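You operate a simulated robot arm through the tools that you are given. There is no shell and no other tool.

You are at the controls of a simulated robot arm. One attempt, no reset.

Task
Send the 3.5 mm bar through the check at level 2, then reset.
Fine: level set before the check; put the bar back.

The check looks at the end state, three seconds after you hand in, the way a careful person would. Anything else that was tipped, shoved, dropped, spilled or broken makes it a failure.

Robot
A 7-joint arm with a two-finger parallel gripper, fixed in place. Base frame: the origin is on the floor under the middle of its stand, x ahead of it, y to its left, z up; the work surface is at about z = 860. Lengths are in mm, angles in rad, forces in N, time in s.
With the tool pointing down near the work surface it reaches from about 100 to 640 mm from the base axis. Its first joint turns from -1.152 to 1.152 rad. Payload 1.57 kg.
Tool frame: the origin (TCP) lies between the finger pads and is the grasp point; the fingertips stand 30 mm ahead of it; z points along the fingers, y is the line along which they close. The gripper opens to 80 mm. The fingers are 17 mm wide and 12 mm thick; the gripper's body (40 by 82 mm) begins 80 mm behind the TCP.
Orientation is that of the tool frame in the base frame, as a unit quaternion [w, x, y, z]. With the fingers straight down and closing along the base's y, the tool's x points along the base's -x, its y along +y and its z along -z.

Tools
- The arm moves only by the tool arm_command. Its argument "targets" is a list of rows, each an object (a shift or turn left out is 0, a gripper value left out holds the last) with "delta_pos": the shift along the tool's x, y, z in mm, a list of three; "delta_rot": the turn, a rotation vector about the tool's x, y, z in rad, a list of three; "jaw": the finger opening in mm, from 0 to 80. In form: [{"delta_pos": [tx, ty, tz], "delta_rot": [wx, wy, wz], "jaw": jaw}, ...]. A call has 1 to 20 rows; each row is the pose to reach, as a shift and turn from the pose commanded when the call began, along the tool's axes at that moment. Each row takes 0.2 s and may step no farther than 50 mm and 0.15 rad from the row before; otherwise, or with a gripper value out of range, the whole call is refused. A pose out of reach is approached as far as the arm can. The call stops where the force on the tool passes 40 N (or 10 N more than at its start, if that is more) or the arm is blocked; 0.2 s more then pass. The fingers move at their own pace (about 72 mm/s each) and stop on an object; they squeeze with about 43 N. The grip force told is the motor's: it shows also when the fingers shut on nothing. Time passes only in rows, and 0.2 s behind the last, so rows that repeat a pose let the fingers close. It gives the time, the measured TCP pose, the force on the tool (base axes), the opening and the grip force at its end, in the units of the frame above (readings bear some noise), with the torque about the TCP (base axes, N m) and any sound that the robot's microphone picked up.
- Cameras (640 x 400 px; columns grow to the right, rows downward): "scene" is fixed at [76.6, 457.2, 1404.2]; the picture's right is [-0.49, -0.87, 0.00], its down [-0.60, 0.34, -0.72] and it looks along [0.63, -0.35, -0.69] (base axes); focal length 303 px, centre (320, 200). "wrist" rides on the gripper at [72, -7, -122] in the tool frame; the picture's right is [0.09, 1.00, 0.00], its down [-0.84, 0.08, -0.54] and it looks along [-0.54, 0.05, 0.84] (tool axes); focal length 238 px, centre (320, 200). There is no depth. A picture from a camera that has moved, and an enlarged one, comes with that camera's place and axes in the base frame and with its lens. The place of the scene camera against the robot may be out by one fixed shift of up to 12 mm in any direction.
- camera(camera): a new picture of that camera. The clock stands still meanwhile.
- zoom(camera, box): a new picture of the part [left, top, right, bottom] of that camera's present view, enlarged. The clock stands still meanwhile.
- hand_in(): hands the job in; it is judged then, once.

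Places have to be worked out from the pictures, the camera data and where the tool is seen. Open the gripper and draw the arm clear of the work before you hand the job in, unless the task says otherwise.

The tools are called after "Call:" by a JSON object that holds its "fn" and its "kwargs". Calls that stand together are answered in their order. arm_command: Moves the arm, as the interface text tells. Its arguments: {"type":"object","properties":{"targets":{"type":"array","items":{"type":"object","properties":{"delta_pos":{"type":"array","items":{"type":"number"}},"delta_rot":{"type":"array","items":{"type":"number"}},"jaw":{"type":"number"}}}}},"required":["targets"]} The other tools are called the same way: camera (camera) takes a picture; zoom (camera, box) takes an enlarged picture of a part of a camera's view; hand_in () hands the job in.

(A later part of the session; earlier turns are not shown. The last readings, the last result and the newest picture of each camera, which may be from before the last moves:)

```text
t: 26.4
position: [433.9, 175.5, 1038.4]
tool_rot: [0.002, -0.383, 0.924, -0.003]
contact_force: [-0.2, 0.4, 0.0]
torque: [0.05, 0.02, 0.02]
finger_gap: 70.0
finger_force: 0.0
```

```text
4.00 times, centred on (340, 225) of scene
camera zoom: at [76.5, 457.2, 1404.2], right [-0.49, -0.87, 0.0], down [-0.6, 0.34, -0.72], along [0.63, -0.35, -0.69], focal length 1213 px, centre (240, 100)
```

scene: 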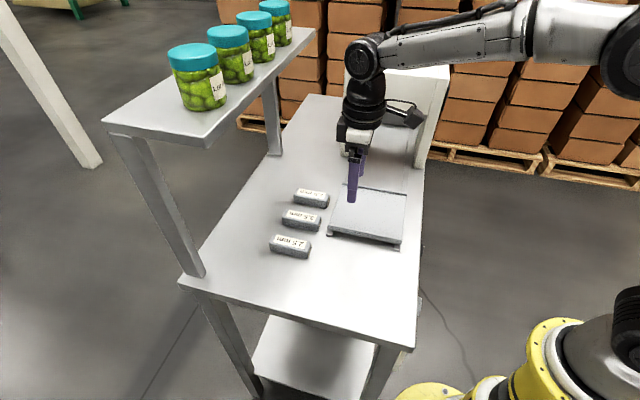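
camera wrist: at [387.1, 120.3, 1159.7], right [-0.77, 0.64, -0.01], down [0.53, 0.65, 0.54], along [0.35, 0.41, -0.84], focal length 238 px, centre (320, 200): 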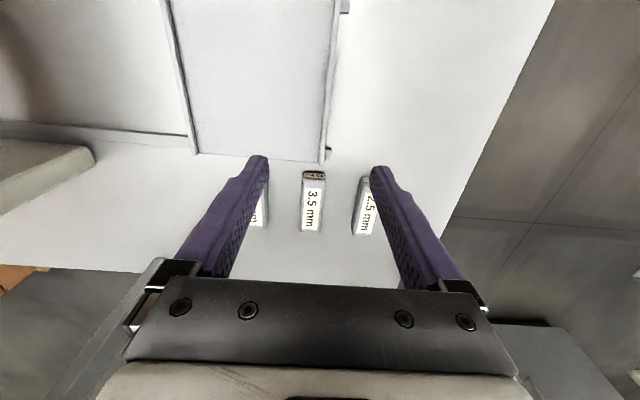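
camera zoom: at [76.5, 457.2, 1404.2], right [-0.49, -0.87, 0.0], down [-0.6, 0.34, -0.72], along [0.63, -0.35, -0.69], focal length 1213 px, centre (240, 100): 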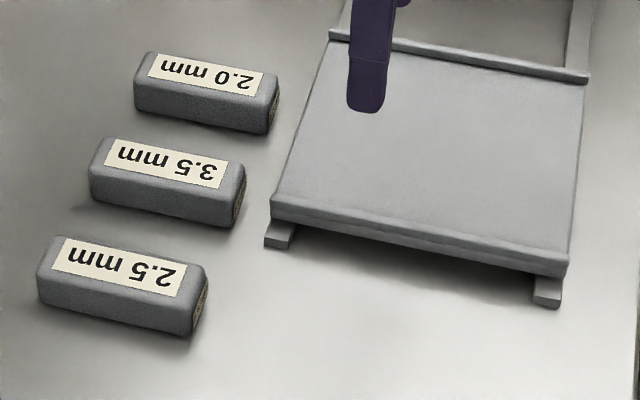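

The 3.5 mm bar is about 30×88×30 mm, centred near (520,257), with its neighbours about 76 mm away. Before picking it I want the tray's height, so I'll look at the tray from a lower viewpoint to triangulate.

Call:
{"fn": "arm_command", "kwargs": {"targets": [{"delta_pos": [30, -15, 15]}, {"delta_pos": [60, -30, 35]}, {"delta_pos": [85, -42, 55]}, {"delta_pos": [101, -52.3, 78.4]}, {"delta_pos": [101, -52.3, 78.4]}]}}

Call:
{"fn": "camera", "kwargs": {"camera": "wrist"}}

Call:
{"fn": "camera", "kwargs": {"camera": "scene"}}

```text
t: 27.6
position: [400.5, 65.0, 959.2]
tool_rot: [0.002, -0.383, 0.924, -0.002]
contact_force: [-0.2, 0.5, 1.0]
torque: [-0.03, 0.02, 0.01]
finger_gap: 70.0
finger_force: 0.1
```

```text
taken
camera wrist: at [353.5, 10.6, 1080.6], right [-0.77, 0.64, -0.01], down [0.53, 0.65, 0.54], along [0.35, 0.41, -0.84], focal length 238 px, centre (320, 200)
```

wrist: 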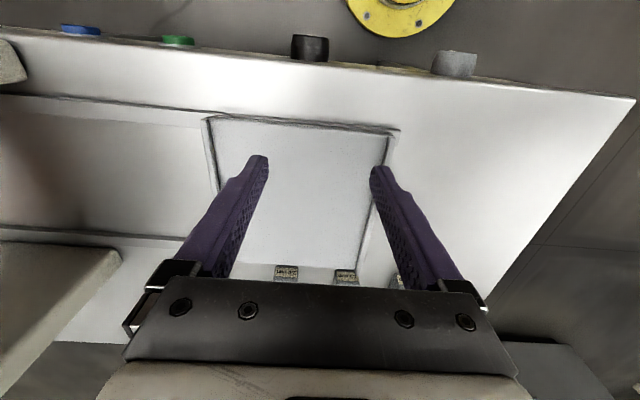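

```text
taken
```

scene: 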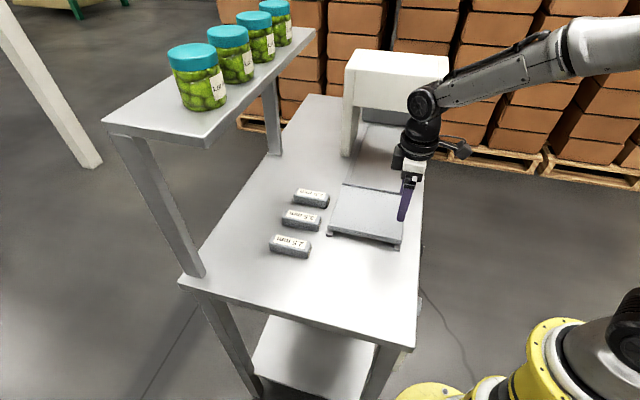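

I'll zoom in on the tray in this view.

Call:
{"fn": "zoom", "kwargs": {"camera": "wrist", "box": [190, 100, 430, 290]}}

Call:
{"fn": "zoom", "kwargs": {"camera": "wrist", "box": [0, 70, 220, 270]}}

```text
2.11 times, centred on (310, 195) of wrist
camera zoom: at [353.5, 10.6, 1080.6], right [-0.77, 0.64, -0.01], down [0.53, 0.65, 0.54], along [0.35, 0.41, -0.84], focal length 502 px, centre (341, 210)
```

zoom: 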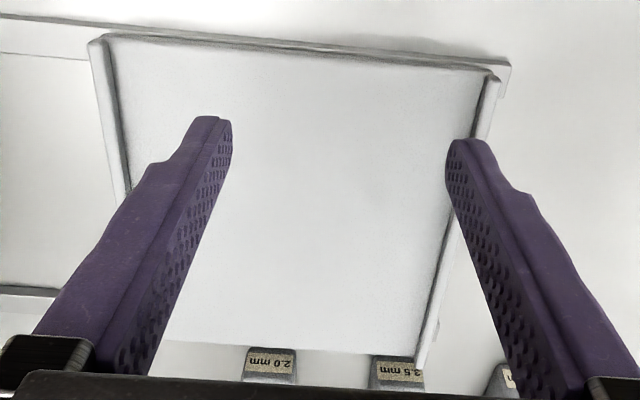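

```text
2.00 times, centred on (110, 170) of wrist
camera zoom: at [353.5, 10.6, 1080.6], right [-0.77, 0.64, -0.01], down [0.53, 0.65, 0.54], along [0.35, 0.41, -0.84], focal length 477 px, centre (740, 260)
```

zoom: 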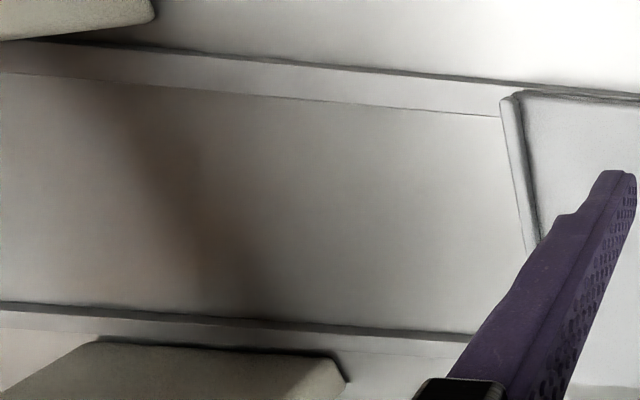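

The tray spans about f 315–483 and r 177–333 (rib tops near z=886), centred near (462,102). The bar's end face is centred at z≈876, so it's about 30 mm tall. I'll approach over the bar with a slight 0.3 rad pitch so the wrist stays clear of the shelf.

Call:
{"fn": "arm_command", "kwargs": {"targets": [{"delta_pos": [-35, 8, -5], "delta_rot": [0, -0.08, 0], "jaw": 58}, {"delta_pos": [-70, 17, -5], "delta_rot": [0, -0.16, 0], "jaw": 58}, {"delta_pos": [-105, 26, -5], "delta_rot": [0, -0.24, 0], "jaw": 58}, {"delta_pos": [-140, 34, -5], "delta_rot": [0, -0.3, 0], "jaw": 58}, {"delta_pos": [-176, 43, -3], "delta_rot": [0, -0.3, 0], "jaw": 58}, {"delta_pos": [-213.8, 51.4, 0], "delta_rot": [0, -0.3, 0], "jaw": 58}, {"delta_pos": [-213.8, 51.4, 0], "delta_rot": [0, -0.3, 0], "jaw": 58}]}}

Call:
{"fn": "camera", "kwargs": {"camera": "wrist"}}

Call:
{"fn": "camera", "kwargs": {"camera": "scene"}}

```text
t: 29.2
position: [514.9, 254.5, 959.6]
tool_rot: [0.14, -0.379, 0.913, 0.055]
contact_force: [-0.2, 0.2, -0.2]
torque: [-0.02, -0.02, 0.0]
finger_gap: 58.0
finger_force: 0.0
```

```text
taken
camera wrist: at [444.8, 176.0, 1054.1], right [-0.77, 0.64, -0.03], down [0.39, 0.51, 0.77], along [0.51, 0.57, -0.64], focal length 238 px, centre (320, 200)
```

wrist: 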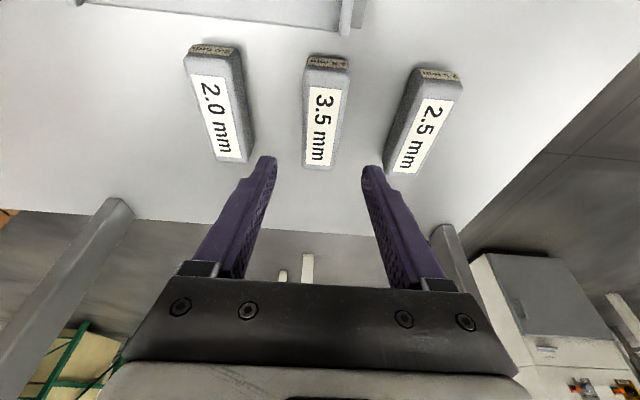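

```text
taken
```

scene: 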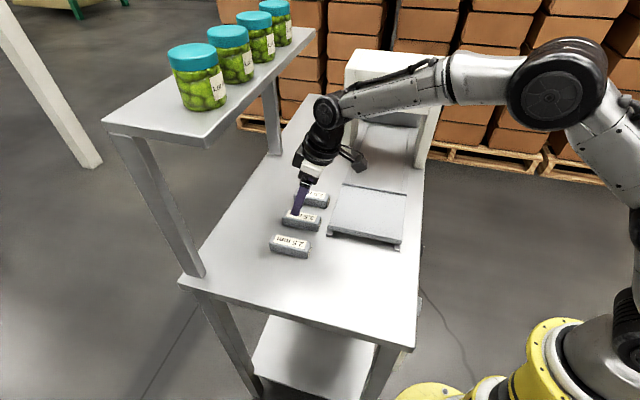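

The fingers straddle above the 3.5 mm bar, whose centre I refine to about f=547, r=185.7. The wrist is well clear of the shelf, so I'll descend to z≈897.

Call:
{"fn": "arm_command", "kwargs": {"targets": [{"delta_pos": [6, -0.5, 16]}, {"delta_pos": [12, -1.1, 32]}, {"delta_pos": [17, -1.6, 46]}, {"delta_pos": [21.5, -1.6, 58.5]}, {"delta_pos": [21.5, -1.6, 58.5]}]}}

Call:
{"fn": "camera", "kwargs": {"camera": "wrist"}}

Call:
{"fn": "zoom", "kwargs": {"camera": "scene", "box": [240, 120, 400, 270]}}

```text
t: 30.4
position: [514.1, 250.1, 897.8]
tool_rot: [0.14, -0.378, 0.914, 0.055]
contact_force: [-0.1, -0.3, 0.6]
torque: [0.02, 0.01, -0.01]
finger_gap: 58.0
finger_force: 0.0
```

```text
taken
camera wrist: at [443.8, 172.0, 991.9], right [-0.77, 0.64, -0.03], down [0.39, 0.51, 0.77], along [0.51, 0.57, -0.64], focal length 238 px, centre (320, 200)
```

wrist: 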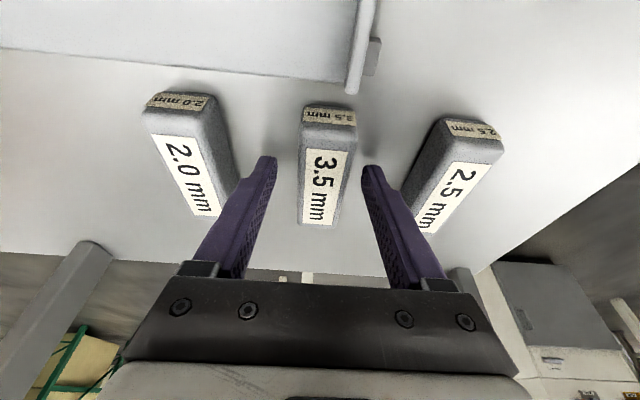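

```text
2.67 times, centred on (320, 195) of scene
camera zoom: at [76.6, 457.2, 1404.2], right [-0.49, -0.87, 0.0], down [-0.6, 0.34, -0.72], along [0.63, -0.35, -0.69], focal length 809 px, centre (320, 213)
```

zoom: 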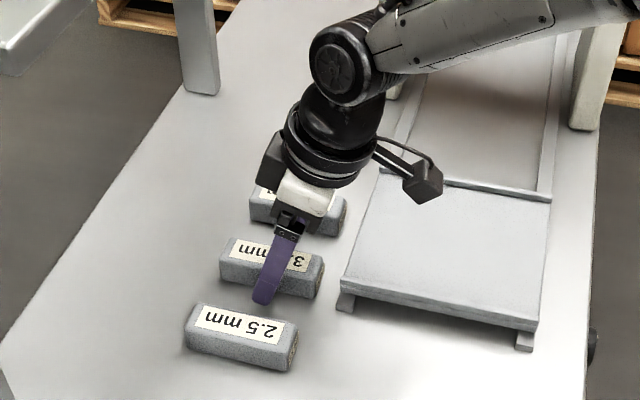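

The bar sits centred between the fingers (TCP at f=540.4, r=186.7, z=897.8). I'll note this pose as the return pose and close on the bar.

Call:
{"fn": "arm_command", "kwargs": {"targets": [{"jaw": 40}, {"jaw": 20}, {"jaw": 20}, {"jaw": 20}]}}

Call:
{"fn": "camera", "kwargs": {"camera": "wrist"}}

```text
t: 31.4
position: [513.9, 250.5, 897.1]
tool_rot: [0.14, -0.378, 0.913, 0.056]
contact_force: [-0.1, 0.0, -0.5]
torque: [0.05, -0.03, 0.04]
finger_gap: 31.3
finger_force: 40.6
```

```text
taken
camera wrist: at [443.8, 172.1, 992.3], right [-0.77, 0.64, -0.03], down [0.39, 0.51, 0.77], along [0.51, 0.57, -0.64], focal length 238 px, centre (320, 200)
```

wrist: 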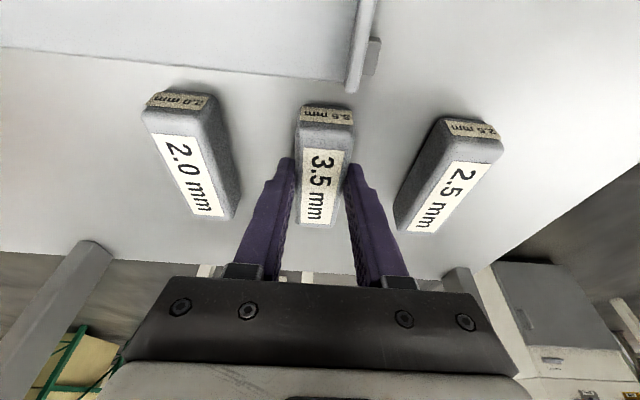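

The bar is gripped (gap 31.3 mm). I'll lift it straight up 55 mm.

Call:
{"fn": "arm_command", "kwargs": {"targets": [{"delta_pos": [-3, 0, -9.5], "jaw": 20}, {"delta_pos": [-8, 0, -25.8], "jaw": 20}, {"delta_pos": [-16.3, 0, -52.5], "jaw": 20}, {"delta_pos": [-16.3, 0, -52.5], "jaw": 20}]}}

Call:
{"fn": "camera", "kwargs": {"camera": "wrist"}}

Call:
{"fn": "camera", "kwargs": {"camera": "scene"}}

```text
t: 32.4
position: [513.2, 250.5, 952.9]
tool_rot: [0.14, -0.379, 0.913, 0.056]
contact_force: [-0.6, 0.7, -0.5]
torque: [-0.03, 0.0, -0.02]
finger_gap: 31.0
finger_force: 39.9
```

```text
taken
camera wrist: at [443.1, 172.3, 1047.3], right [-0.77, 0.64, -0.03], down [0.39, 0.51, 0.77], along [0.51, 0.57, -0.64], focal length 238 px, centre (320, 200)
```

wrist: 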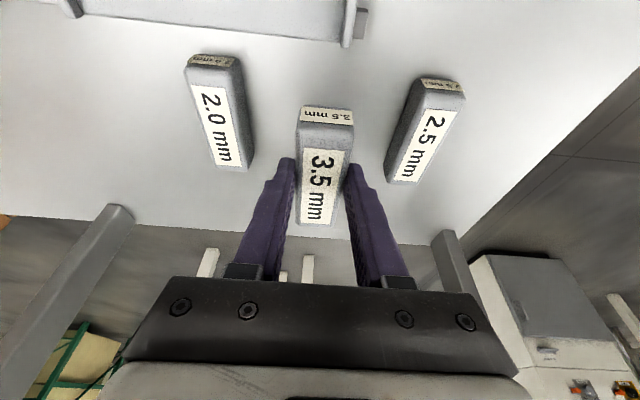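

```text
taken
```

scene: 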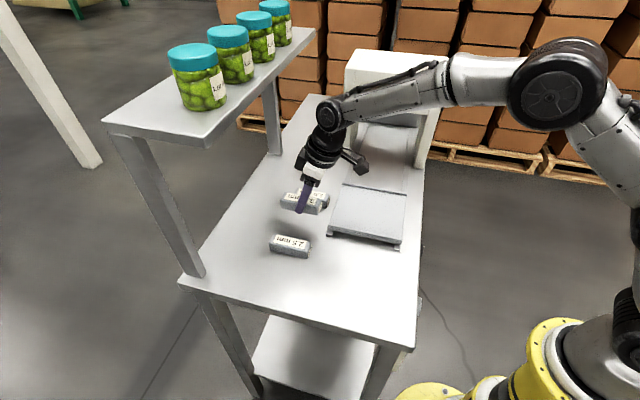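

The bar is lifted cleanly and the neighbours are undisturbed. I'll carry it over the tray's centre (TCP about f=393, r=255) at this height.

Call:
{"fn": "arm_command", "kwargs": {"targets": [{"delta_pos": [38.2, -5, -11.9], "jaw": 20}, {"delta_pos": [76.4, -15, -23.8], "jaw": 20}, {"delta_pos": [109.8, -35, -34.2], "jaw": 20}, {"delta_pos": [133.7, -55, -41.6], "jaw": 20}, {"delta_pos": [140.4, -69.2, -43.7], "jaw": 20}, {"delta_pos": [140.4, -69.2, -43.7], "jaw": 20}]}}

Call:
{"fn": "camera", "kwargs": {"camera": "wrist"}}

Call:
{"fn": "camera", "kwargs": {"camera": "scene"}}

```text
t: 33.8
position: [457.9, 95.4, 952.6]
tool_rot: [0.139, -0.379, 0.913, 0.055]
contact_force: [0.2, -0.1, -0.5]
torque: [-0.01, 0.05, 0.0]
finger_gap: 30.7
finger_force: 40.3
```

```text
taken
camera wrist: at [389.1, 18.5, 1047.1], right [-0.77, 0.64, -0.03], down [0.39, 0.51, 0.77], along [0.51, 0.57, -0.64], focal length 238 px, centre (320, 200)
```

wrist: 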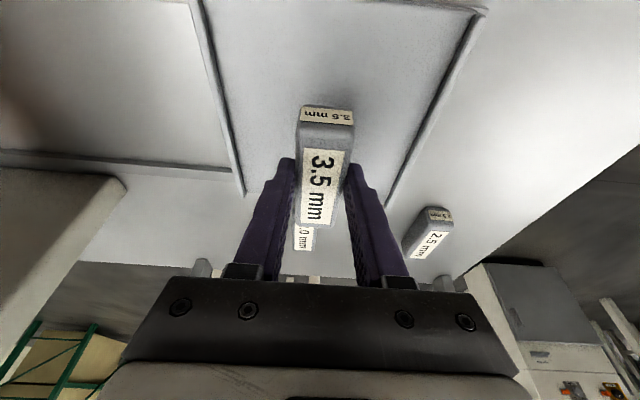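

```text
taken
```

scene: 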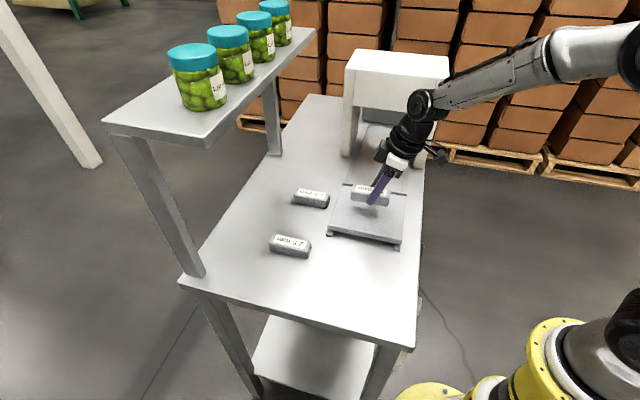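

The bar hangs over the tray's centre, with its underside at about z=915. I'll lower it toward the tray surface, estimated at about z=880, stopping a few millimetres above.

Call:
{"fn": "arm_command", "kwargs": {"targets": [{"delta_pos": [3, 0, 9.6], "jaw": 20}, {"delta_pos": [6, 0, 19.3], "jaw": 20}, {"delta_pos": [8.5, 0, 27.4], "jaw": 20}, {"delta_pos": [8.5, 0, 27.4], "jaw": 20}]}}

Call:
{"fn": "camera", "kwargs": {"camera": "wrist"}}

Call:
{"fn": "zoom", "kwargs": {"camera": "scene", "box": [310, 130, 430, 260]}}

```text
t: 34.8
position: [458.4, 97.5, 922.9]
tool_rot: [0.139, -0.379, 0.913, 0.056]
contact_force: [0.3, 0.5, -1.0]
torque: [-0.03, -0.01, 0.0]
finger_gap: 31.1
finger_force: 39.9
```

```text
taken
camera wrist: at [388.6, 19.0, 1018.5], right [-0.77, 0.64, -0.03], down [0.39, 0.51, 0.77], along [0.51, 0.57, -0.64], focal length 238 px, centre (320, 200)
```

wrist: 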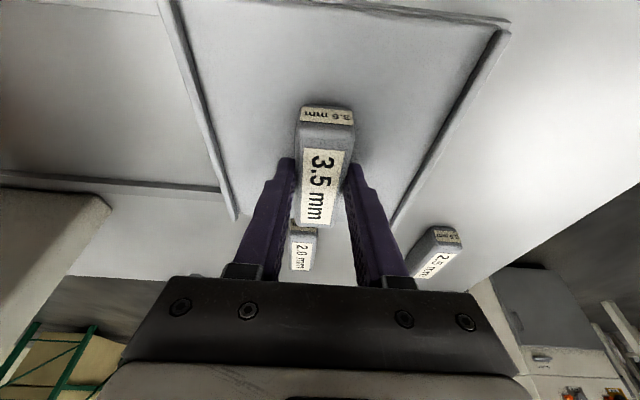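

```text
3.08 times, centred on (370, 195) of scene
camera zoom: at [76.6, 457.2, 1404.2], right [-0.49, -0.87, 0.0], down [-0.6, 0.34, -0.72], along [0.63, -0.35, -0.69], focal length 933 px, centre (166, 215)
```

zoom: 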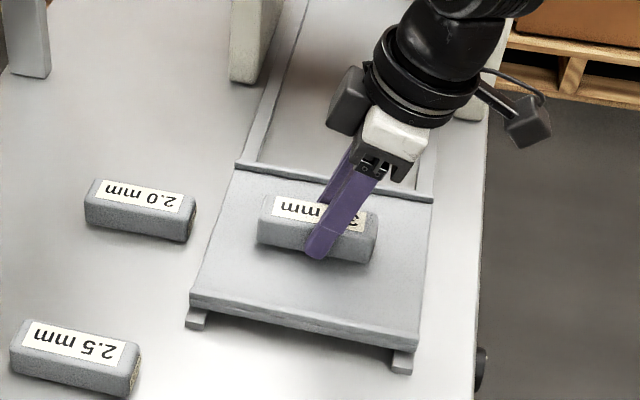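

No contact yet at z=922.9 and the shadow gap is small. I'll lower in 1 mm steps while watching the force.

Call:
{"fn": "arm_command", "kwargs": {"targets": [{"delta_pos": [0.3, 0, 0.95], "jaw": 20}, {"delta_pos": [0.6, 0, 1.9], "jaw": 20}, {"delta_pos": [0.9, 0, 2.9], "jaw": 20}, {"delta_pos": [0.9, 0, 2.9], "jaw": 20}]}}

```text
t: 35.8
position: [458.2, 98.3, 922.2]
tool_rot: [0.14, -0.379, 0.913, 0.055]
contact_force: [0.6, 1.0, -1.7]
torque: [-0.03, -0.04, -0.02]
finger_gap: 30.9
finger_force: 39.9
```

Still no contact. I'll continue down another 3 mm.

Call:
{"fn": "arm_command", "kwargs": {"targets": [{"delta_pos": [0.3, 0, 0.95], "jaw": 20}, {"delta_pos": [0.6, 0, 1.9], "jaw": 20}, {"delta_pos": [0.9, 0, 2.9], "jaw": 20}, {"delta_pos": [0.9, 0, 2.9], "jaw": 20}]}}

```text
t: 36.8
position: [459.1, 97.5, 918.5]
tool_rot: [0.143, -0.378, 0.913, 0.055]
contact_force: [-3.5, -1.7, 13.6]
torque: [-0.19, 0.56, 0.04]
finger_gap: 31.1
finger_force: 39.8
```

Contact at 13.6 N upward with the bar's underside at about z=881, so it's on the tray. I'll ease up 0.7 mm and open the fingers gently.

Call:
{"fn": "arm_command", "kwargs": {"targets": [{"delta_pos": [-0.2, 0, -0.7], "jaw": 20}, {"delta_pos": [-0.2, 0, -0.7], "jaw": 36}, {"delta_pos": [-0.2, 0, -0.7], "jaw": 50}, {"delta_pos": [-0.2, 0, -0.7], "jaw": 50}, {"delta_pos": [-0.2, 0, -0.7], "jaw": 50}]}}

Call:
{"fn": "camera", "kwargs": {"camera": "wrist"}}

```text
t: 38.0
position: [459.1, 97.1, 919.1]
tool_rot: [0.14, -0.378, 0.913, 0.055]
contact_force: [-1.0, 1.7, -0.3]
torque: [0.01, 0.02, -0.01]
finger_gap: 50.0
finger_force: 0.0
```

```text
taken
camera wrist: at [388.3, 19.5, 1013.5], right [-0.77, 0.64, -0.03], down [0.39, 0.51, 0.77], along [0.51, 0.57, -0.64], focal length 238 px, centre (320, 200)
```

wrist: 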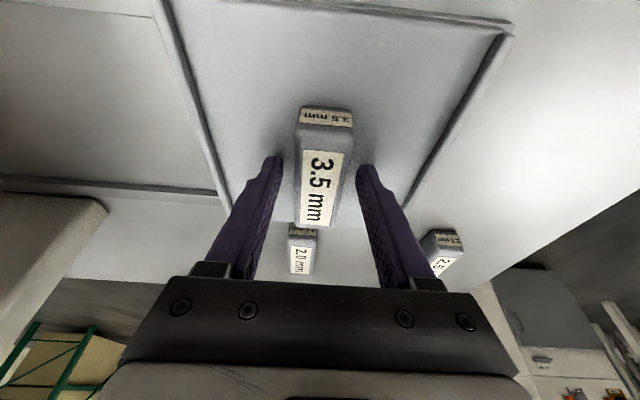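

The bar is resting on the tray and released. I'll lift clear, retreat back over the table edge toward the base, and close the fingers for button pressing.

Call:
{"fn": "arm_command", "kwargs": {"targets": [{"delta_pos": [-3, 0, -9.5], "jaw": 50}, {"delta_pos": [-11.9, 0, -38.2], "jaw": 50}, {"delta_pos": [-23.8, 0, -76.3], "jaw": 50}, {"delta_pos": [19.2, 0, -89.7], "jaw": 50}, {"delta_pos": [62.2, 0, -103], "jaw": 0}, {"delta_pos": [105.1, 0, -116.4], "jaw": 0}, {"delta_pos": [148.1, 0, -129.8], "jaw": 0}, {"delta_pos": [170.1, 0, -136.6], "jaw": 0}, {"delta_pos": [170.1, 0, -136.6], "jaw": 0}]}}

Call:
{"fn": "camera", "kwargs": {"camera": "scene"}}

Call:
{"fn": "camera", "kwargs": {"camera": "wrist"}}

```text
t: 40.0
position: [314.8, -46.8, 997.3]
tool_rot: [0.14, -0.378, 0.913, 0.055]
contact_force: [0.5, -0.8, 0.0]
torque: [-0.01, 0.01, -0.03]
finger_gap: 0.1
finger_force: 21.5
```

```text
taken
```

scene: 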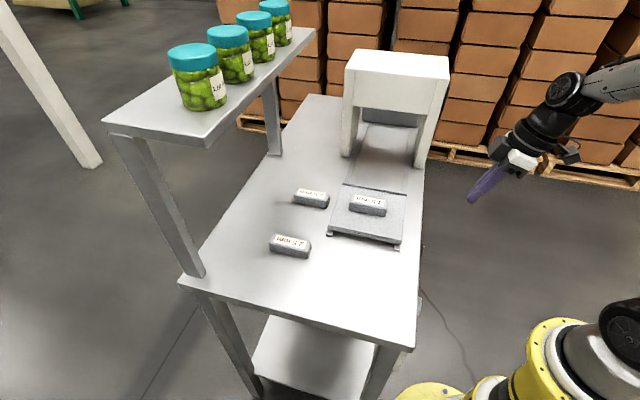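

```text
taken
camera wrist: at [244.3, -124.3, 1093.0], right [-0.77, 0.64, -0.03], down [0.39, 0.51, 0.77], along [0.51, 0.57, -0.64], focal length 238 px, centre (320, 200)
```

wrist: 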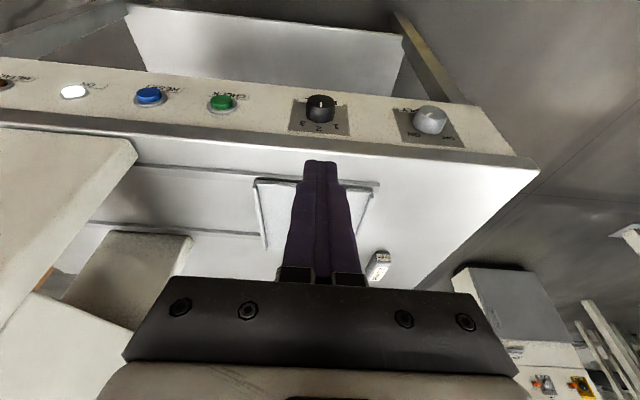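

The bar is on the tray in the scene view. I'll move along the panel to stand in front of CHECK (r≈396) and pitch to 0.6 rad, staying about 75 mm off the panel.

Call:
{"fn": "arm_command", "kwargs": {"targets": [{"delta_pos": [7.5, -28, 24], "delta_rot": [0, -0.06, 0], "jaw": 0}, {"delta_pos": [15, -56, 48], "delta_rot": [0, -0.12, 0], "jaw": 0}, {"delta_pos": [22.6, -84, 73], "delta_rot": [0, -0.18, 0], "jaw": 0}, {"delta_pos": [30, -112, 97], "delta_rot": [0, -0.24, 0], "jaw": 0}, {"delta_pos": [37.7, -140.3, 121.3], "delta_rot": [0, -0.3, 0], "jaw": 0}, {"delta_pos": [37.7, -140.3, 121.3], "delta_rot": [0, -0.3, 0], "jaw": 0}]}}

Call:
{"fn": "camera", "kwargs": {"camera": "wrist"}}

```text
t: 41.4
position: [415.1, -146.8, 872.0]
tool_rot: [0.276, -0.366, 0.882, 0.111]
contact_force: [-0.3, -0.3, 0.1]
torque: [0.02, 0.0, -0.01]
finger_gap: 0.0
finger_force: 21.2
```

```text
taken
camera wrist: at [328.1, -241.3, 930.9], right [-0.76, 0.65, -0.06], down [0.21, 0.33, 0.92], along [0.62, 0.68, -0.39], focal length 238 px, centre (320, 200)
```

wrist: 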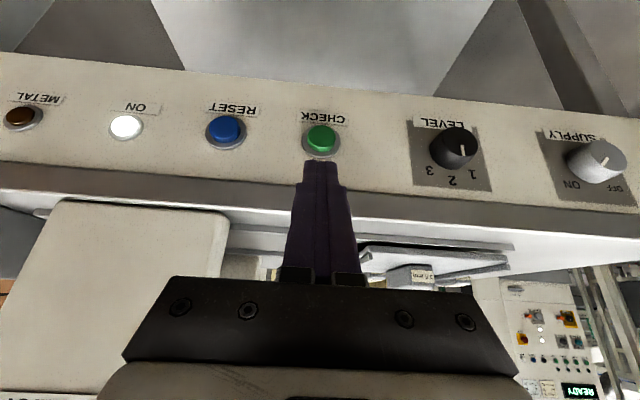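

The closed fingers are right in front of CHECK, which I place at about r=395.5, z≈775. I'll lower to button height with about 30 mm of standoff.

Call:
{"fn": "arm_command", "kwargs": {"targets": [{"delta_pos": [8, 0.6, 22], "jaw": 0}, {"delta_pos": [16, 1.2, 45], "jaw": 0}, {"delta_pos": [23.1, 1.8, 77.6], "jaw": 0}, {"delta_pos": [23.1, 1.8, 77.6], "jaw": 0}]}}

Call:
{"fn": "camera", "kwargs": {"camera": "wrist"}}

```text
t: 42.4
position: [430.3, -127.1, 794.7]
tool_rot: [0.275, -0.366, 0.882, 0.111]
contact_force: [0.2, -0.1, 0.7]
torque: [0.02, 0.05, -0.02]
finger_gap: 0.0
finger_force: 21.4
```

```text
taken
camera wrist: at [344.4, -221.4, 854.5], right [-0.76, 0.65, -0.06], down [0.21, 0.33, 0.92], along [0.62, 0.68, -0.39], focal length 238 px, centre (320, 200)
```

wrist: 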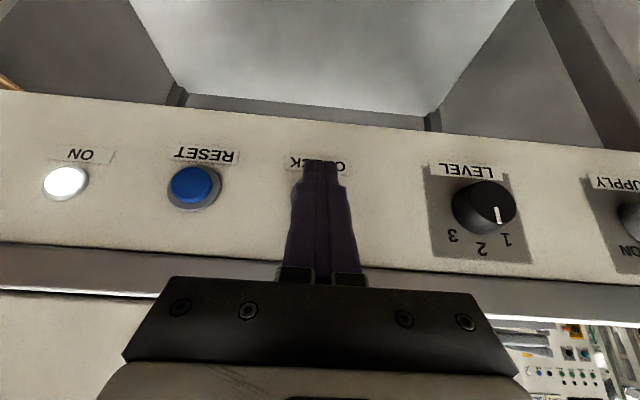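

The tips are at button height, about 30 mm short of it. I'll advance 26 mm along the panel normal first.

Call:
{"fn": "arm_command", "kwargs": {"targets": [{"delta_pos": [-8.2, -0.5, 5.7], "jaw": 0}, {"delta_pos": [-16.5, -1, 11.3], "jaw": 0}, {"delta_pos": [-21.4, -1, 14.7], "jaw": 0}, {"delta_pos": [-21.4, -1, 14.7], "jaw": 0}]}}

Call:
{"fn": "camera", "kwargs": {"camera": "wrist"}}

```text
t: 43.4
position: [449.8, -108.4, 796.0]
tool_rot: [0.274, -0.367, 0.882, 0.111]
contact_force: [-1.0, -1.3, 0.5]
torque: [-0.01, 0.02, -0.03]
finger_gap: 0.0
finger_force: 21.4
```

```text
taken
camera wrist: at [363.1, -203.7, 854.1], right [-0.76, 0.65, -0.06], down [0.21, 0.33, 0.92], along [0.62, 0.68, -0.39], focal length 238 px, centre (320, 200)
```

wrist: 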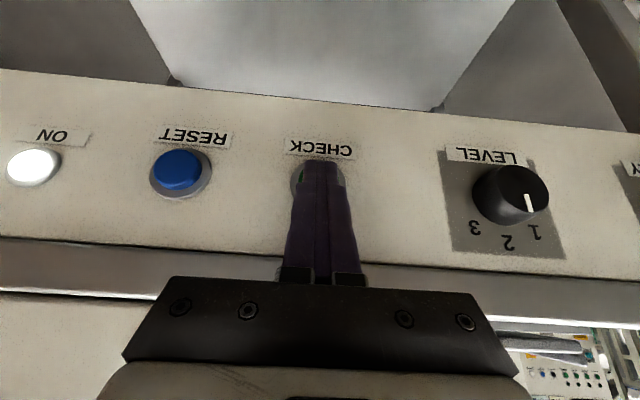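

The fingers are in front of the CHECK cap, with first contact about 3 mm away. I'll press forward in small steps and listen for a click.

Call:
{"fn": "arm_command", "kwargs": {"targets": [{"delta_pos": [-1.2, 0, 0.85], "jaw": 0}, {"delta_pos": [-2.5, 0, 1.7], "jaw": 0}, {"delta_pos": [-3.7, 0, 2.55], "jaw": 0}, {"delta_pos": [-4.9, 0, 3.4], "jaw": 0}]}}

```text
t: 44.4
position: [452.3, -105.2, 795.3]
tool_rot: [0.274, -0.365, 0.883, 0.111]
contact_force: [-15.5, -11.7, 4.9]
torque: [-0.13, 0.27, 0.06]
finger_gap: 0.0
finger_force: 21.0
heard: click
```

I heard a click with about 19 N on the button, so CHECK was pressed. I'll back off along the normal right away and look at what happens.

Call:
{"fn": "arm_command", "kwargs": {"targets": [{"delta_pos": [8.2, 0, -5.7], "jaw": 0}, {"delta_pos": [24.7, 0, -17], "jaw": 0}, {"delta_pos": [33, 0, -22.7], "jaw": 0}, {"delta_pos": [33, 0, -22.7], "jaw": 0}]}}

Call:
{"fn": "camera", "kwargs": {"camera": "scene"}}

Call:
{"fn": "camera", "kwargs": {"camera": "wrist"}}

```text
t: 45.4
position: [426.0, -132.0, 794.5]
tool_rot: [0.274, -0.366, 0.882, 0.111]
contact_force: [-0.3, 0.1, -0.6]
torque: [0.02, 0.01, -0.04]
finger_gap: 0.1
finger_force: 21.4
```

```text
taken
```

scene: 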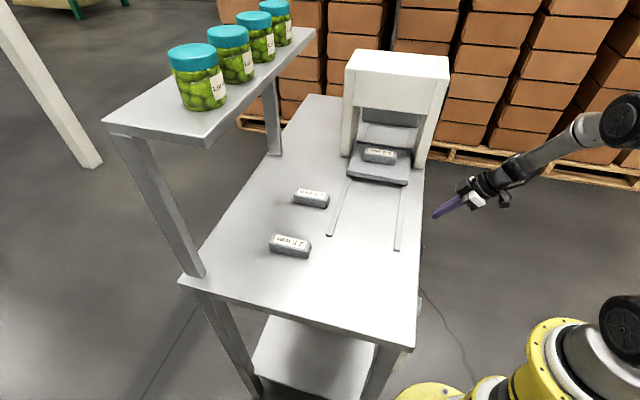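

```text
taken
camera wrist: at [339.1, -227.7, 854.0], right [-0.76, 0.65, -0.06], down [0.21, 0.33, 0.92], along [0.62, 0.69, -0.39], focal length 238 px, centre (320, 200)
```

wrist: 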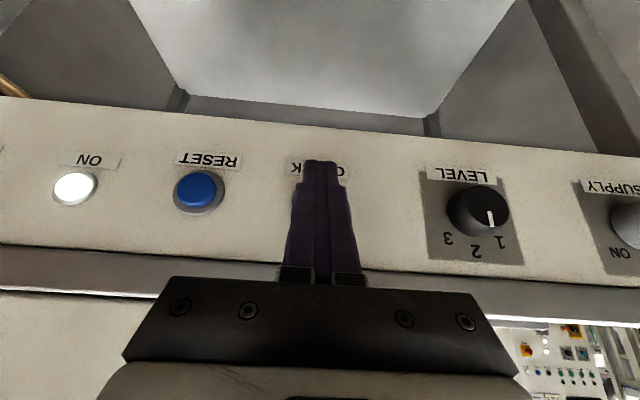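

The tray is carrying the bar into the arch on its own. I'll back up and rise a bit while time passes, to watch the METAL lamp and the display.

Call:
{"fn": "arm_command", "kwargs": {"targets": [{"delta_pos": [0, -5, -15]}, {"delta_pos": [0, -15, -40]}, {"delta_pos": [0, -25, -60]}, {"delta_pos": [0, -25, -60]}, {"delta_pos": [0, -25, -60]}, {"delta_pos": [0, -25, -60]}, {"delta_pos": [0, -25, -60]}]}}

Call:
{"fn": "camera", "kwargs": {"camera": "scene"}}

Call:
{"fn": "camera", "kwargs": {"camera": "wrist"}}

```text
t: 47.0
position: [419.6, -174.5, 844.6]
tool_rot: [0.275, -0.366, 0.882, 0.111]
contact_force: [0.0, 0.3, 0.2]
torque: [0.03, 0.0, 0.02]
finger_gap: 0.0
finger_force: 21.1
```

```text
taken
```

scene: 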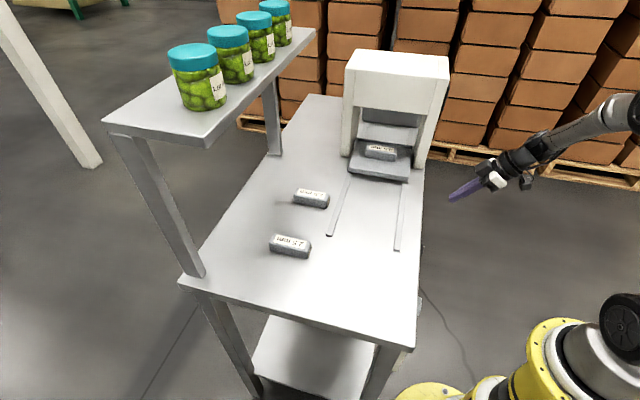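

```text
taken
camera wrist: at [332.9, -269.0, 903.7], right [-0.76, 0.65, -0.06], down [0.21, 0.33, 0.92], along [0.62, 0.68, -0.39], focal length 238 px, centre (320, 200)
```

wrist: 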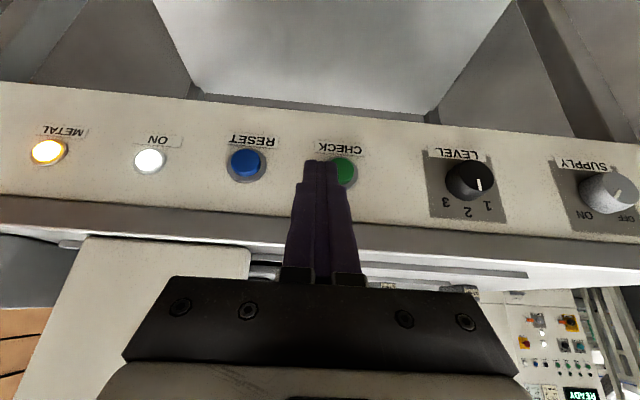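

METAL is lit amber and the tray has stopped under the arch. I'll zoom in on the arch and tray to confirm the state before resetting.

Call:
{"fn": "zoom", "kwargs": {"camera": "scene", "box": [310, 110, 450, 260]}}

Call:
{"fn": "arm_command", "kwargs": {"targets": [{"delta_pos": [0, -15, 0]}, {"delta_pos": [0, -30, 0]}, {"delta_pos": [0, -45, 0]}, {"delta_pos": [0, -60, 0]}, {"delta_pos": [0, -74, 0]}, {"delta_pos": [0, -74, 0]}]}}

Call:
{"fn": "camera", "kwargs": {"camera": "wrist"}}

Call:
{"fn": "zoom", "kwargs": {"camera": "scene", "box": [310, 110, 450, 260]}}

```text
2.67 times, centred on (380, 185) of scene
camera zoom: at [76.6, 457.2, 1404.2], right [-0.49, -0.87, 0.0], down [-0.6, 0.34, -0.72], along [0.63, -0.35, -0.69], focal length 809 px, centre (160, 240)
```

zoom: 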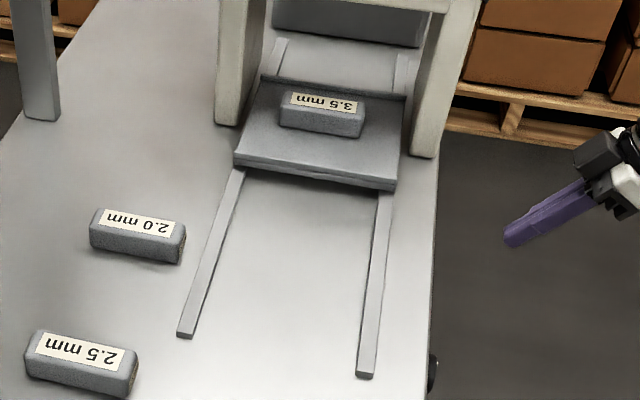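

```text
t: 48.4
position: [471.6, -226.4, 844.1]
tool_rot: [0.275, -0.366, 0.882, 0.112]
contact_force: [-0.4, 0.5, 0.2]
torque: [-0.04, -0.04, 0.03]
finger_gap: 0.1
finger_force: 21.8
```

```text
taken
camera wrist: at [384.9, -322.1, 904.3], right [-0.76, 0.65, -0.06], down [0.21, 0.33, 0.92], along [0.62, 0.68, -0.39], focal length 238 px, centre (320, 200)
```

wrist: 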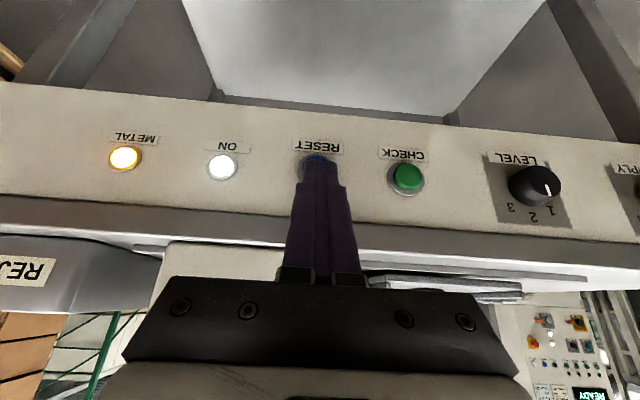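

```text
2.67 times, centred on (380, 185) of scene
camera zoom: at [76.6, 457.2, 1404.2], right [-0.49, -0.87, 0.0], down [-0.6, 0.34, -0.72], along [0.63, -0.35, -0.69], focal length 809 px, centre (160, 240)
```

zoom: 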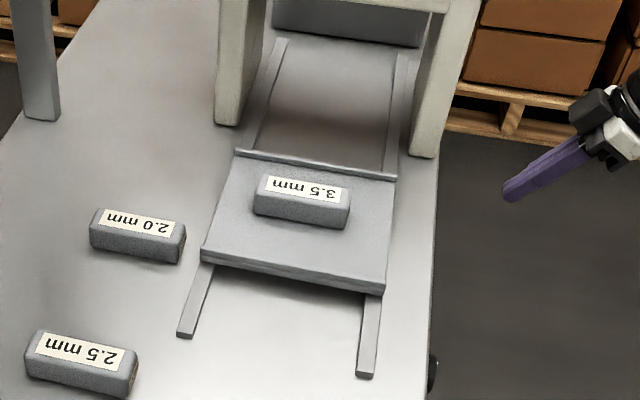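

The tray passed into the detector, tripped METAL (latched), and is now returning by itself. I'll wait two seconds for it to reach home.

Call:
{"fn": "arm_command", "kwargs": {"targets": [{"jaw": 0}, {"jaw": 0}, {"jaw": 0}, {"jaw": 0}, {"jaw": 0}, {"jaw": 0}, {"jaw": 0}, {"jaw": 0}, {"jaw": 0}, {"jaw": 0}]}}

Call:
{"fn": "zoom", "kwargs": {"camera": "scene", "box": [260, 110, 450, 260]}}

Call:
{"fn": "camera", "kwargs": {"camera": "wrist"}}

```text
t: 50.6
position: [470.9, -227.2, 845.6]
tool_rot: [0.275, -0.366, 0.882, 0.11]
contact_force: [0.0, -0.3, 0.5]
torque: [0.04, -0.03, 0.01]
finger_gap: 0.3
finger_force: 21.6
```

```text
2.67 times, centred on (355, 185) of scene
camera zoom: at [76.6, 457.2, 1404.2], right [-0.49, -0.87, 0.0], down [-0.6, 0.34, -0.72], along [0.63, -0.35, -0.69], focal length 809 px, centre (227, 240)
```

zoom: 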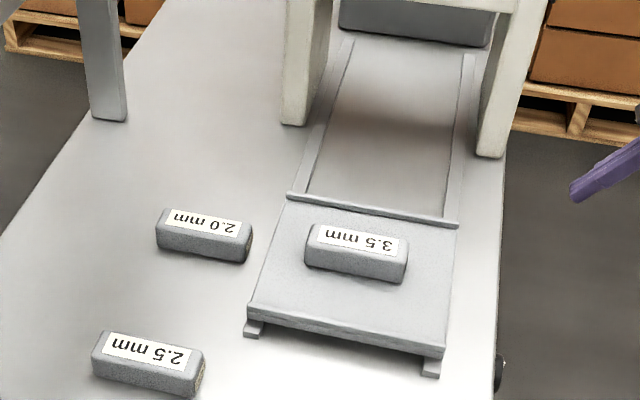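

```text
taken
camera wrist: at [384.8, -321.9, 904.3], right [-0.76, 0.65, -0.06], down [0.21, 0.33, 0.92], along [0.62, 0.68, -0.39], focal length 238 px, centre (320, 200)
```

wrist: 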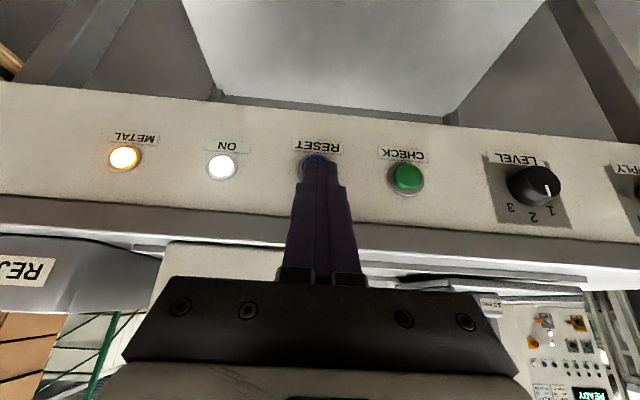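

The tray is home with the bar on it and METAL is still latched. Next is RESET (r≈496, z≈773), so I'll lower to button height at standoff.

Call:
{"fn": "arm_command", "kwargs": {"targets": [{"delta_pos": [0, -1, 20], "jaw": 0}, {"delta_pos": [-3, -2, 42], "jaw": 0}, {"delta_pos": [-6.5, -2.4, 64], "jaw": 0}, {"delta_pos": [-6.5, -2.4, 64], "jaw": 0}]}}

Call:
{"fn": "camera", "kwargs": {"camera": "wrist"}}

```text
t: 51.6
position: [502.8, -198.2, 796.1]
tool_rot: [0.275, -0.366, 0.882, 0.111]
contact_force: [0.0, -0.2, -0.3]
torque: [-0.03, 0.02, -0.03]
finger_gap: 0.2
finger_force: 21.9
```

```text
taken
camera wrist: at [416.1, -293.9, 855.4], right [-0.76, 0.65, -0.06], down [0.21, 0.33, 0.92], along [0.62, 0.68, -0.39], focal length 238 px, centre (320, 200)
```

wrist: 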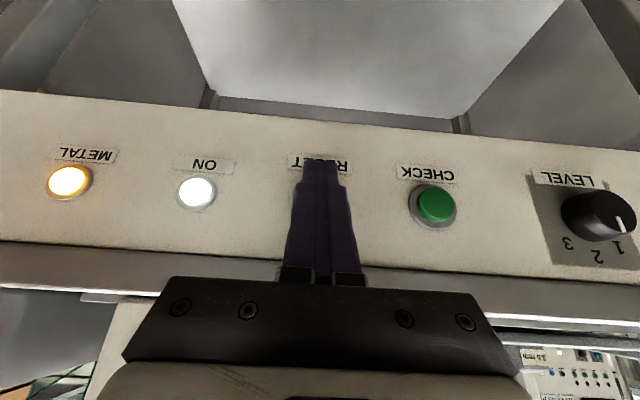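

It's aligned with RESET (r=495.7). I'll advance 26 mm and then press in small steps.

Call:
{"fn": "arm_command", "kwargs": {"targets": [{"delta_pos": [-8.2, 0, 5.7], "jaw": 0}, {"delta_pos": [-16.5, 0, 11.3], "jaw": 0}, {"delta_pos": [-20.6, 0, 14.2], "jaw": 0}, {"delta_pos": [-20.6, 0, 14.2], "jaw": 0}]}}

Call:
{"fn": "arm_command", "kwargs": {"targets": [{"delta_pos": [-1.2, 0, 0.85], "jaw": 0}, {"delta_pos": [-2.5, 0, 1.7], "jaw": 0}, {"delta_pos": [-3.7, 0, 2.55], "jaw": 0}, {"delta_pos": [-4.9, 0, 3.4], "jaw": 0}]}}

```text
t: 52.6
position: [520.6, -182.0, 795.4]
tool_rot: [0.276, -0.366, 0.882, 0.112]
contact_force: [-0.1, -0.9, -0.2]
torque: [-0.02, 0.02, -0.01]
finger_gap: 0.0
finger_force: 21.8
```

```text
t: 53.6
position: [524.2, -177.9, 795.7]
tool_rot: [0.274, -0.366, 0.882, 0.11]
contact_force: [-9.6, -6.4, 3.6]
torque: [-0.07, 0.16, 0.06]
finger_gap: 0.0
finger_force: 21.8
heard: click
```

I heard a click at RESET with about 12 N. I'll back away along the normal and check the lamps.

Call:
{"fn": "arm_command", "kwargs": {"targets": [{"delta_pos": [8.2, 0, -5.7], "jaw": 0}, {"delta_pos": [24.7, 0, -17], "jaw": 0}, {"delta_pos": [41, 0, -28.4], "jaw": 0}, {"delta_pos": [41, 0, -50], "jaw": 0}, {"delta_pos": [41, 0, -70], "jaw": 0}, {"delta_pos": [41, 0, -70], "jaw": 0}]}}

Call:
{"fn": "camera", "kwargs": {"camera": "wrist"}}

Call:
{"fn": "camera", "kwargs": {"camera": "scene"}}

```text
t: 55.0
position: [472.0, -230.0, 830.7]
tool_rot: [0.275, -0.366, 0.882, 0.112]
contact_force: [0.6, -0.3, 0.6]
torque: [-0.02, 0.0, -0.02]
finger_gap: 0.0
finger_force: 21.2
```

```text
taken
camera wrist: at [385.8, -324.6, 889.2], right [-0.76, 0.65, -0.06], down [0.21, 0.33, 0.92], along [0.62, 0.68, -0.39], focal length 238 px, centre (320, 200)
```

wrist: 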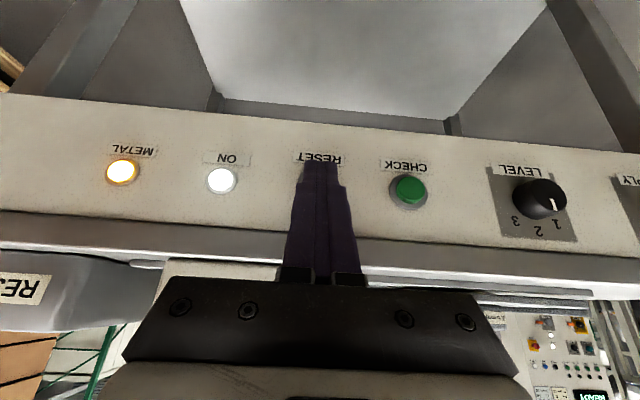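

```text
taken
```

scene: 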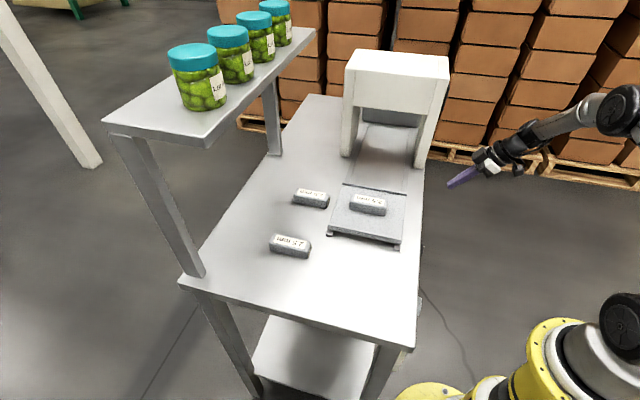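

The RESET click was heard but METAL is still lit. I'll raise the camera to read the display on the arch and see what state the machine reports.

Call:
{"fn": "arm_command", "kwargs": {"targets": [{"delta_pos": [-27, 9, -34], "delta_rot": [0, -0.05, 0]}, {"delta_pos": [-54, 18, -67], "delta_rot": [0, -0.1, 0]}, {"delta_pos": [-81, 28, -101], "delta_rot": [0, -0.15, 0]}, {"delta_pos": [-108, 37, -135], "delta_rot": [0, -0.2, 0]}, {"delta_pos": [-135, 46, -169], "delta_rot": [0, -0.25, 0]}, {"delta_pos": [-162.5, 56, -202.6], "delta_rot": [0, -0.3, 0]}, {"delta_pos": [-162.5, 56, -202.6], "delta_rot": [0, -0.3, 0]}]}}

Call:
{"fn": "camera", "kwargs": {"camera": "wrist"}}

```text
t: 56.6
position: [446.8, -173.2, 1089.1]
tool_rot: [0.404, -0.345, 0.831, 0.165]
contact_force: [0.5, -0.6, -0.2]
torque: [0.01, 0.0, 0.04]
finger_gap: 0.0
finger_force: 21.2
```

```text
taken
camera wrist: at [351.3, -277.9, 1108.2], right [-0.74, 0.66, -0.08], down [0.01, 0.12, 0.99], along [0.67, 0.74, -0.1], focal length 238 px, centre (320, 200)
```

wrist: 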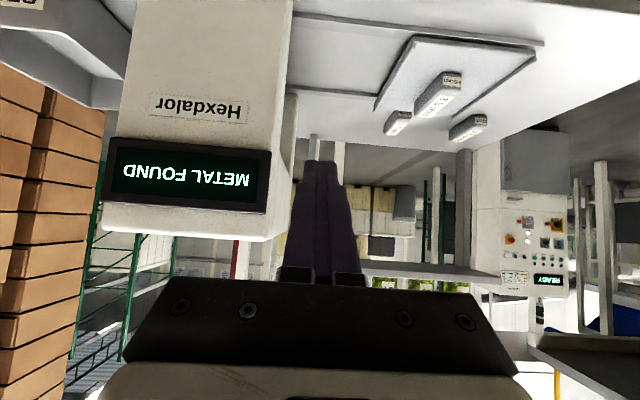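

The display says METAL FOUND, so the check is latched and the short RESET press didn't clear it. I'll zoom in for any further hint around the display.

Call:
{"fn": "zoom", "kwargs": {"camera": "wrist", "box": [90, 60, 310, 250]}}

Call:
{"fn": "zoom", "kwargs": {"camera": "wrist", "box": [360, 20, 560, 150]}}

```text
2.11 times, centred on (200, 155) of wrist
camera zoom: at [351.3, -277.9, 1108.2], right [-0.74, 0.66, -0.08], down [0.01, 0.12, 0.99], along [0.67, 0.74, -0.1], focal length 502 px, centre (573, 295)
```

zoom: 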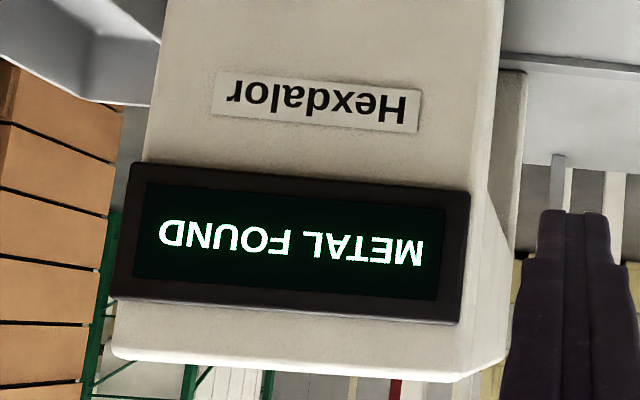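

```text
3.08 times, centred on (460, 85) of wrist
camera zoom: at [351.3, -277.9, 1108.2], right [-0.74, 0.66, -0.08], down [0.01, 0.12, 0.99], along [0.67, 0.74, -0.1], focal length 733 px, centre (-111, 554)
```

zoom: 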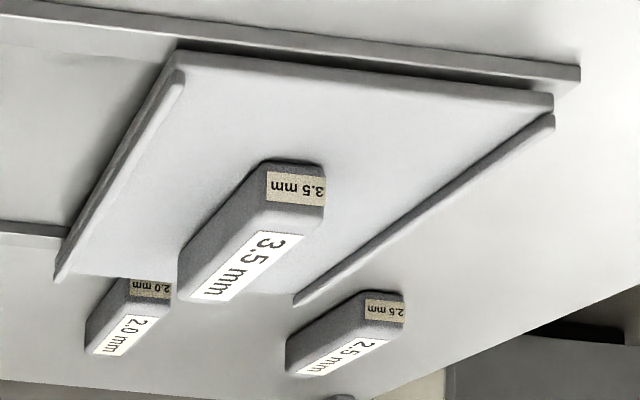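

No further instruction is shown. RESET may need a firmer or longer press, so I'll go back down to it and hold it for a couple of seconds.

Call:
{"fn": "arm_command", "kwargs": {"targets": [{"delta_pos": [34, -9.6, 22], "delta_rot": [0, 0.05, 0], "jaw": 0}, {"delta_pos": [68, -19, 44], "delta_rot": [0, 0.1, 0], "jaw": 0}, {"delta_pos": [103, -29, 67], "delta_rot": [0, 0.15, 0], "jaw": 0}, {"delta_pos": [137, -38, 89], "delta_rot": [0, 0.2, 0], "jaw": 0}, {"delta_pos": [171, -48, 111], "delta_rot": [0, 0.25, 0], "jaw": 0}, {"delta_pos": [205.5, -57.6, 133.4], "delta_rot": [0, 0.302, 0], "jaw": 0}, {"delta_pos": [205.5, -57.6, 133.4], "delta_rot": [0, 0.302, 0], "jaw": 0}]}}

Call:
{"fn": "camera", "kwargs": {"camera": "wrist"}}

```text
t: 58.2
position: [471.2, -233.8, 845.8]
tool_rot: [0.275, -0.366, 0.882, 0.11]
contact_force: [-0.8, -0.2, -0.1]
torque: [-0.02, 0.0, 0.0]
finger_gap: 0.0
finger_force: 21.5
```

```text
taken
camera wrist: at [385.3, -328.4, 905.4], right [-0.76, 0.65, -0.06], down [0.21, 0.33, 0.92], along [0.62, 0.68, -0.39], focal length 238 px, centre (320, 200)
```

wrist: 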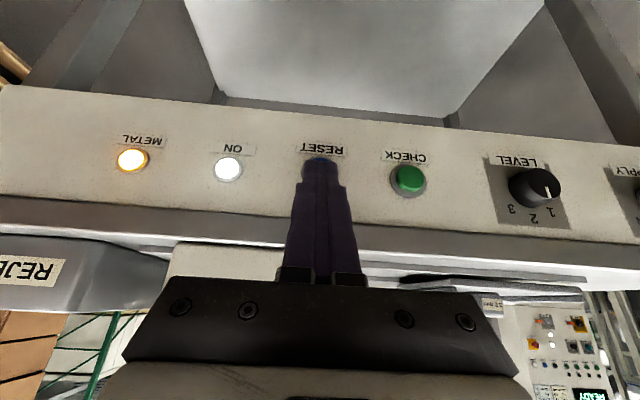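

It's positioned in front of RESET again. I'll lower and approach to just short of the button.

Call:
{"fn": "arm_command", "kwargs": {"targets": [{"delta_pos": [0, 1, 25], "jaw": 0}, {"delta_pos": [-5, 2, 47], "jaw": 0}, {"delta_pos": [-10, 2.5, 68.6], "jaw": 0}, {"delta_pos": [-20, 2.5, 75.5], "jaw": 0}, {"delta_pos": [-30.6, 2.5, 82.8], "jaw": 0}, {"delta_pos": [-30.6, 2.5, 82.8], "jaw": 0}]}}

```text
t: 59.6
position: [521.3, -181.3, 793.5]
tool_rot: [0.274, -0.366, 0.883, 0.11]
contact_force: [-0.4, 0.1, 0.7]
torque: [-0.05, -0.02, 0.02]
finger_gap: 0.2
finger_force: 21.3
```

Just short of the button at f=240.4. I'll press about 7 mm and hold for two seconds.

Call:
{"fn": "arm_command", "kwargs": {"targets": [{"delta_pos": [-2.5, 0, 1.7], "jaw": 0}, {"delta_pos": [-4.1, 0, 2.8], "jaw": 0}, {"delta_pos": [-5.8, 0, 4.0], "jaw": 0}, {"delta_pos": [-5.8, 0, 4.0], "jaw": 0}, {"delta_pos": [-5.8, 0, 4.0], "jaw": 0}, {"delta_pos": [-5.8, 0, 4.0], "jaw": 0}, {"delta_pos": [-5.8, 0, 4.0], "jaw": 0}, {"delta_pos": [-5.8, 0, 4.0], "jaw": 0}, {"delta_pos": [-5.8, 0, 4.0], "jaw": 0}, {"delta_pos": [-5.8, 0, 4.0], "jaw": 0}, {"delta_pos": [-5.8, 0, 4.0], "jaw": 0}, {"delta_pos": [-5.8, 0, 4.0], "jaw": 0}]}}

Call:
{"fn": "camera", "kwargs": {"camera": "wrist"}}

```text
t: 62.2
position: [523.5, -177.3, 794.2]
tool_rot: [0.274, -0.365, 0.883, 0.11]
contact_force: [-14.4, -16.1, 0.5]
torque: [-0.33, 0.29, -0.05]
finger_gap: 0.0
finger_force: 21.2
heard: click
```

```text
taken
camera wrist: at [438.3, -271.3, 853.9], right [-0.76, 0.65, -0.06], down [0.21, 0.33, 0.92], along [0.62, 0.68, -0.39], focal length 238 px, centre (320, 200)
```

wrist: 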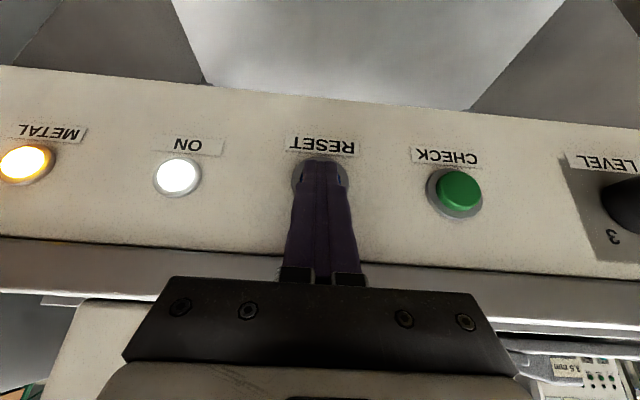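

METAL is still lit after about 2 s of holding. I'll keep holding another two seconds to rule out a longer hold requirement.

Call:
{"fn": "arm_command", "kwargs": {"targets": [{"jaw": 0}, {"jaw": 0}, {"jaw": 0}, {"jaw": 0}, {"jaw": 0}, {"jaw": 0}, {"jaw": 0}, {"jaw": 0}, {"jaw": 0}, {"jaw": 0}]}}

Call:
{"fn": "camera", "kwargs": {"camera": "wrist"}}

```text
t: 64.4
position: [525.3, -176.3, 794.2]
tool_rot: [0.274, -0.366, 0.883, 0.11]
contact_force: [-14.2, -15.9, -2.0]
torque: [-0.33, 0.31, -0.02]
finger_gap: 0.0
finger_force: 21.4
```

```text
taken
camera wrist: at [438.3, -271.3, 854.0], right [-0.76, 0.65, -0.06], down [0.21, 0.33, 0.92], along [0.62, 0.68, -0.39], focal length 238 px, centre (320, 200)
```

wrist: 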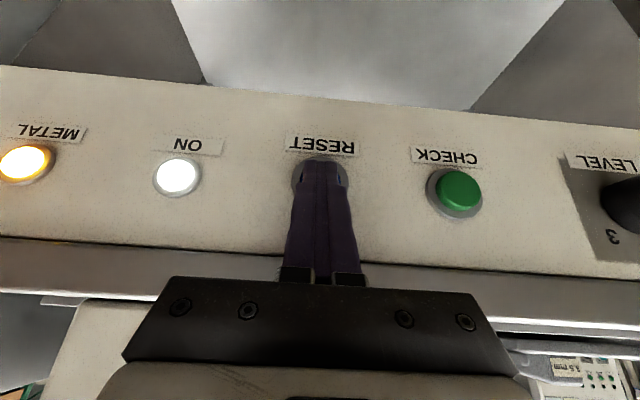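

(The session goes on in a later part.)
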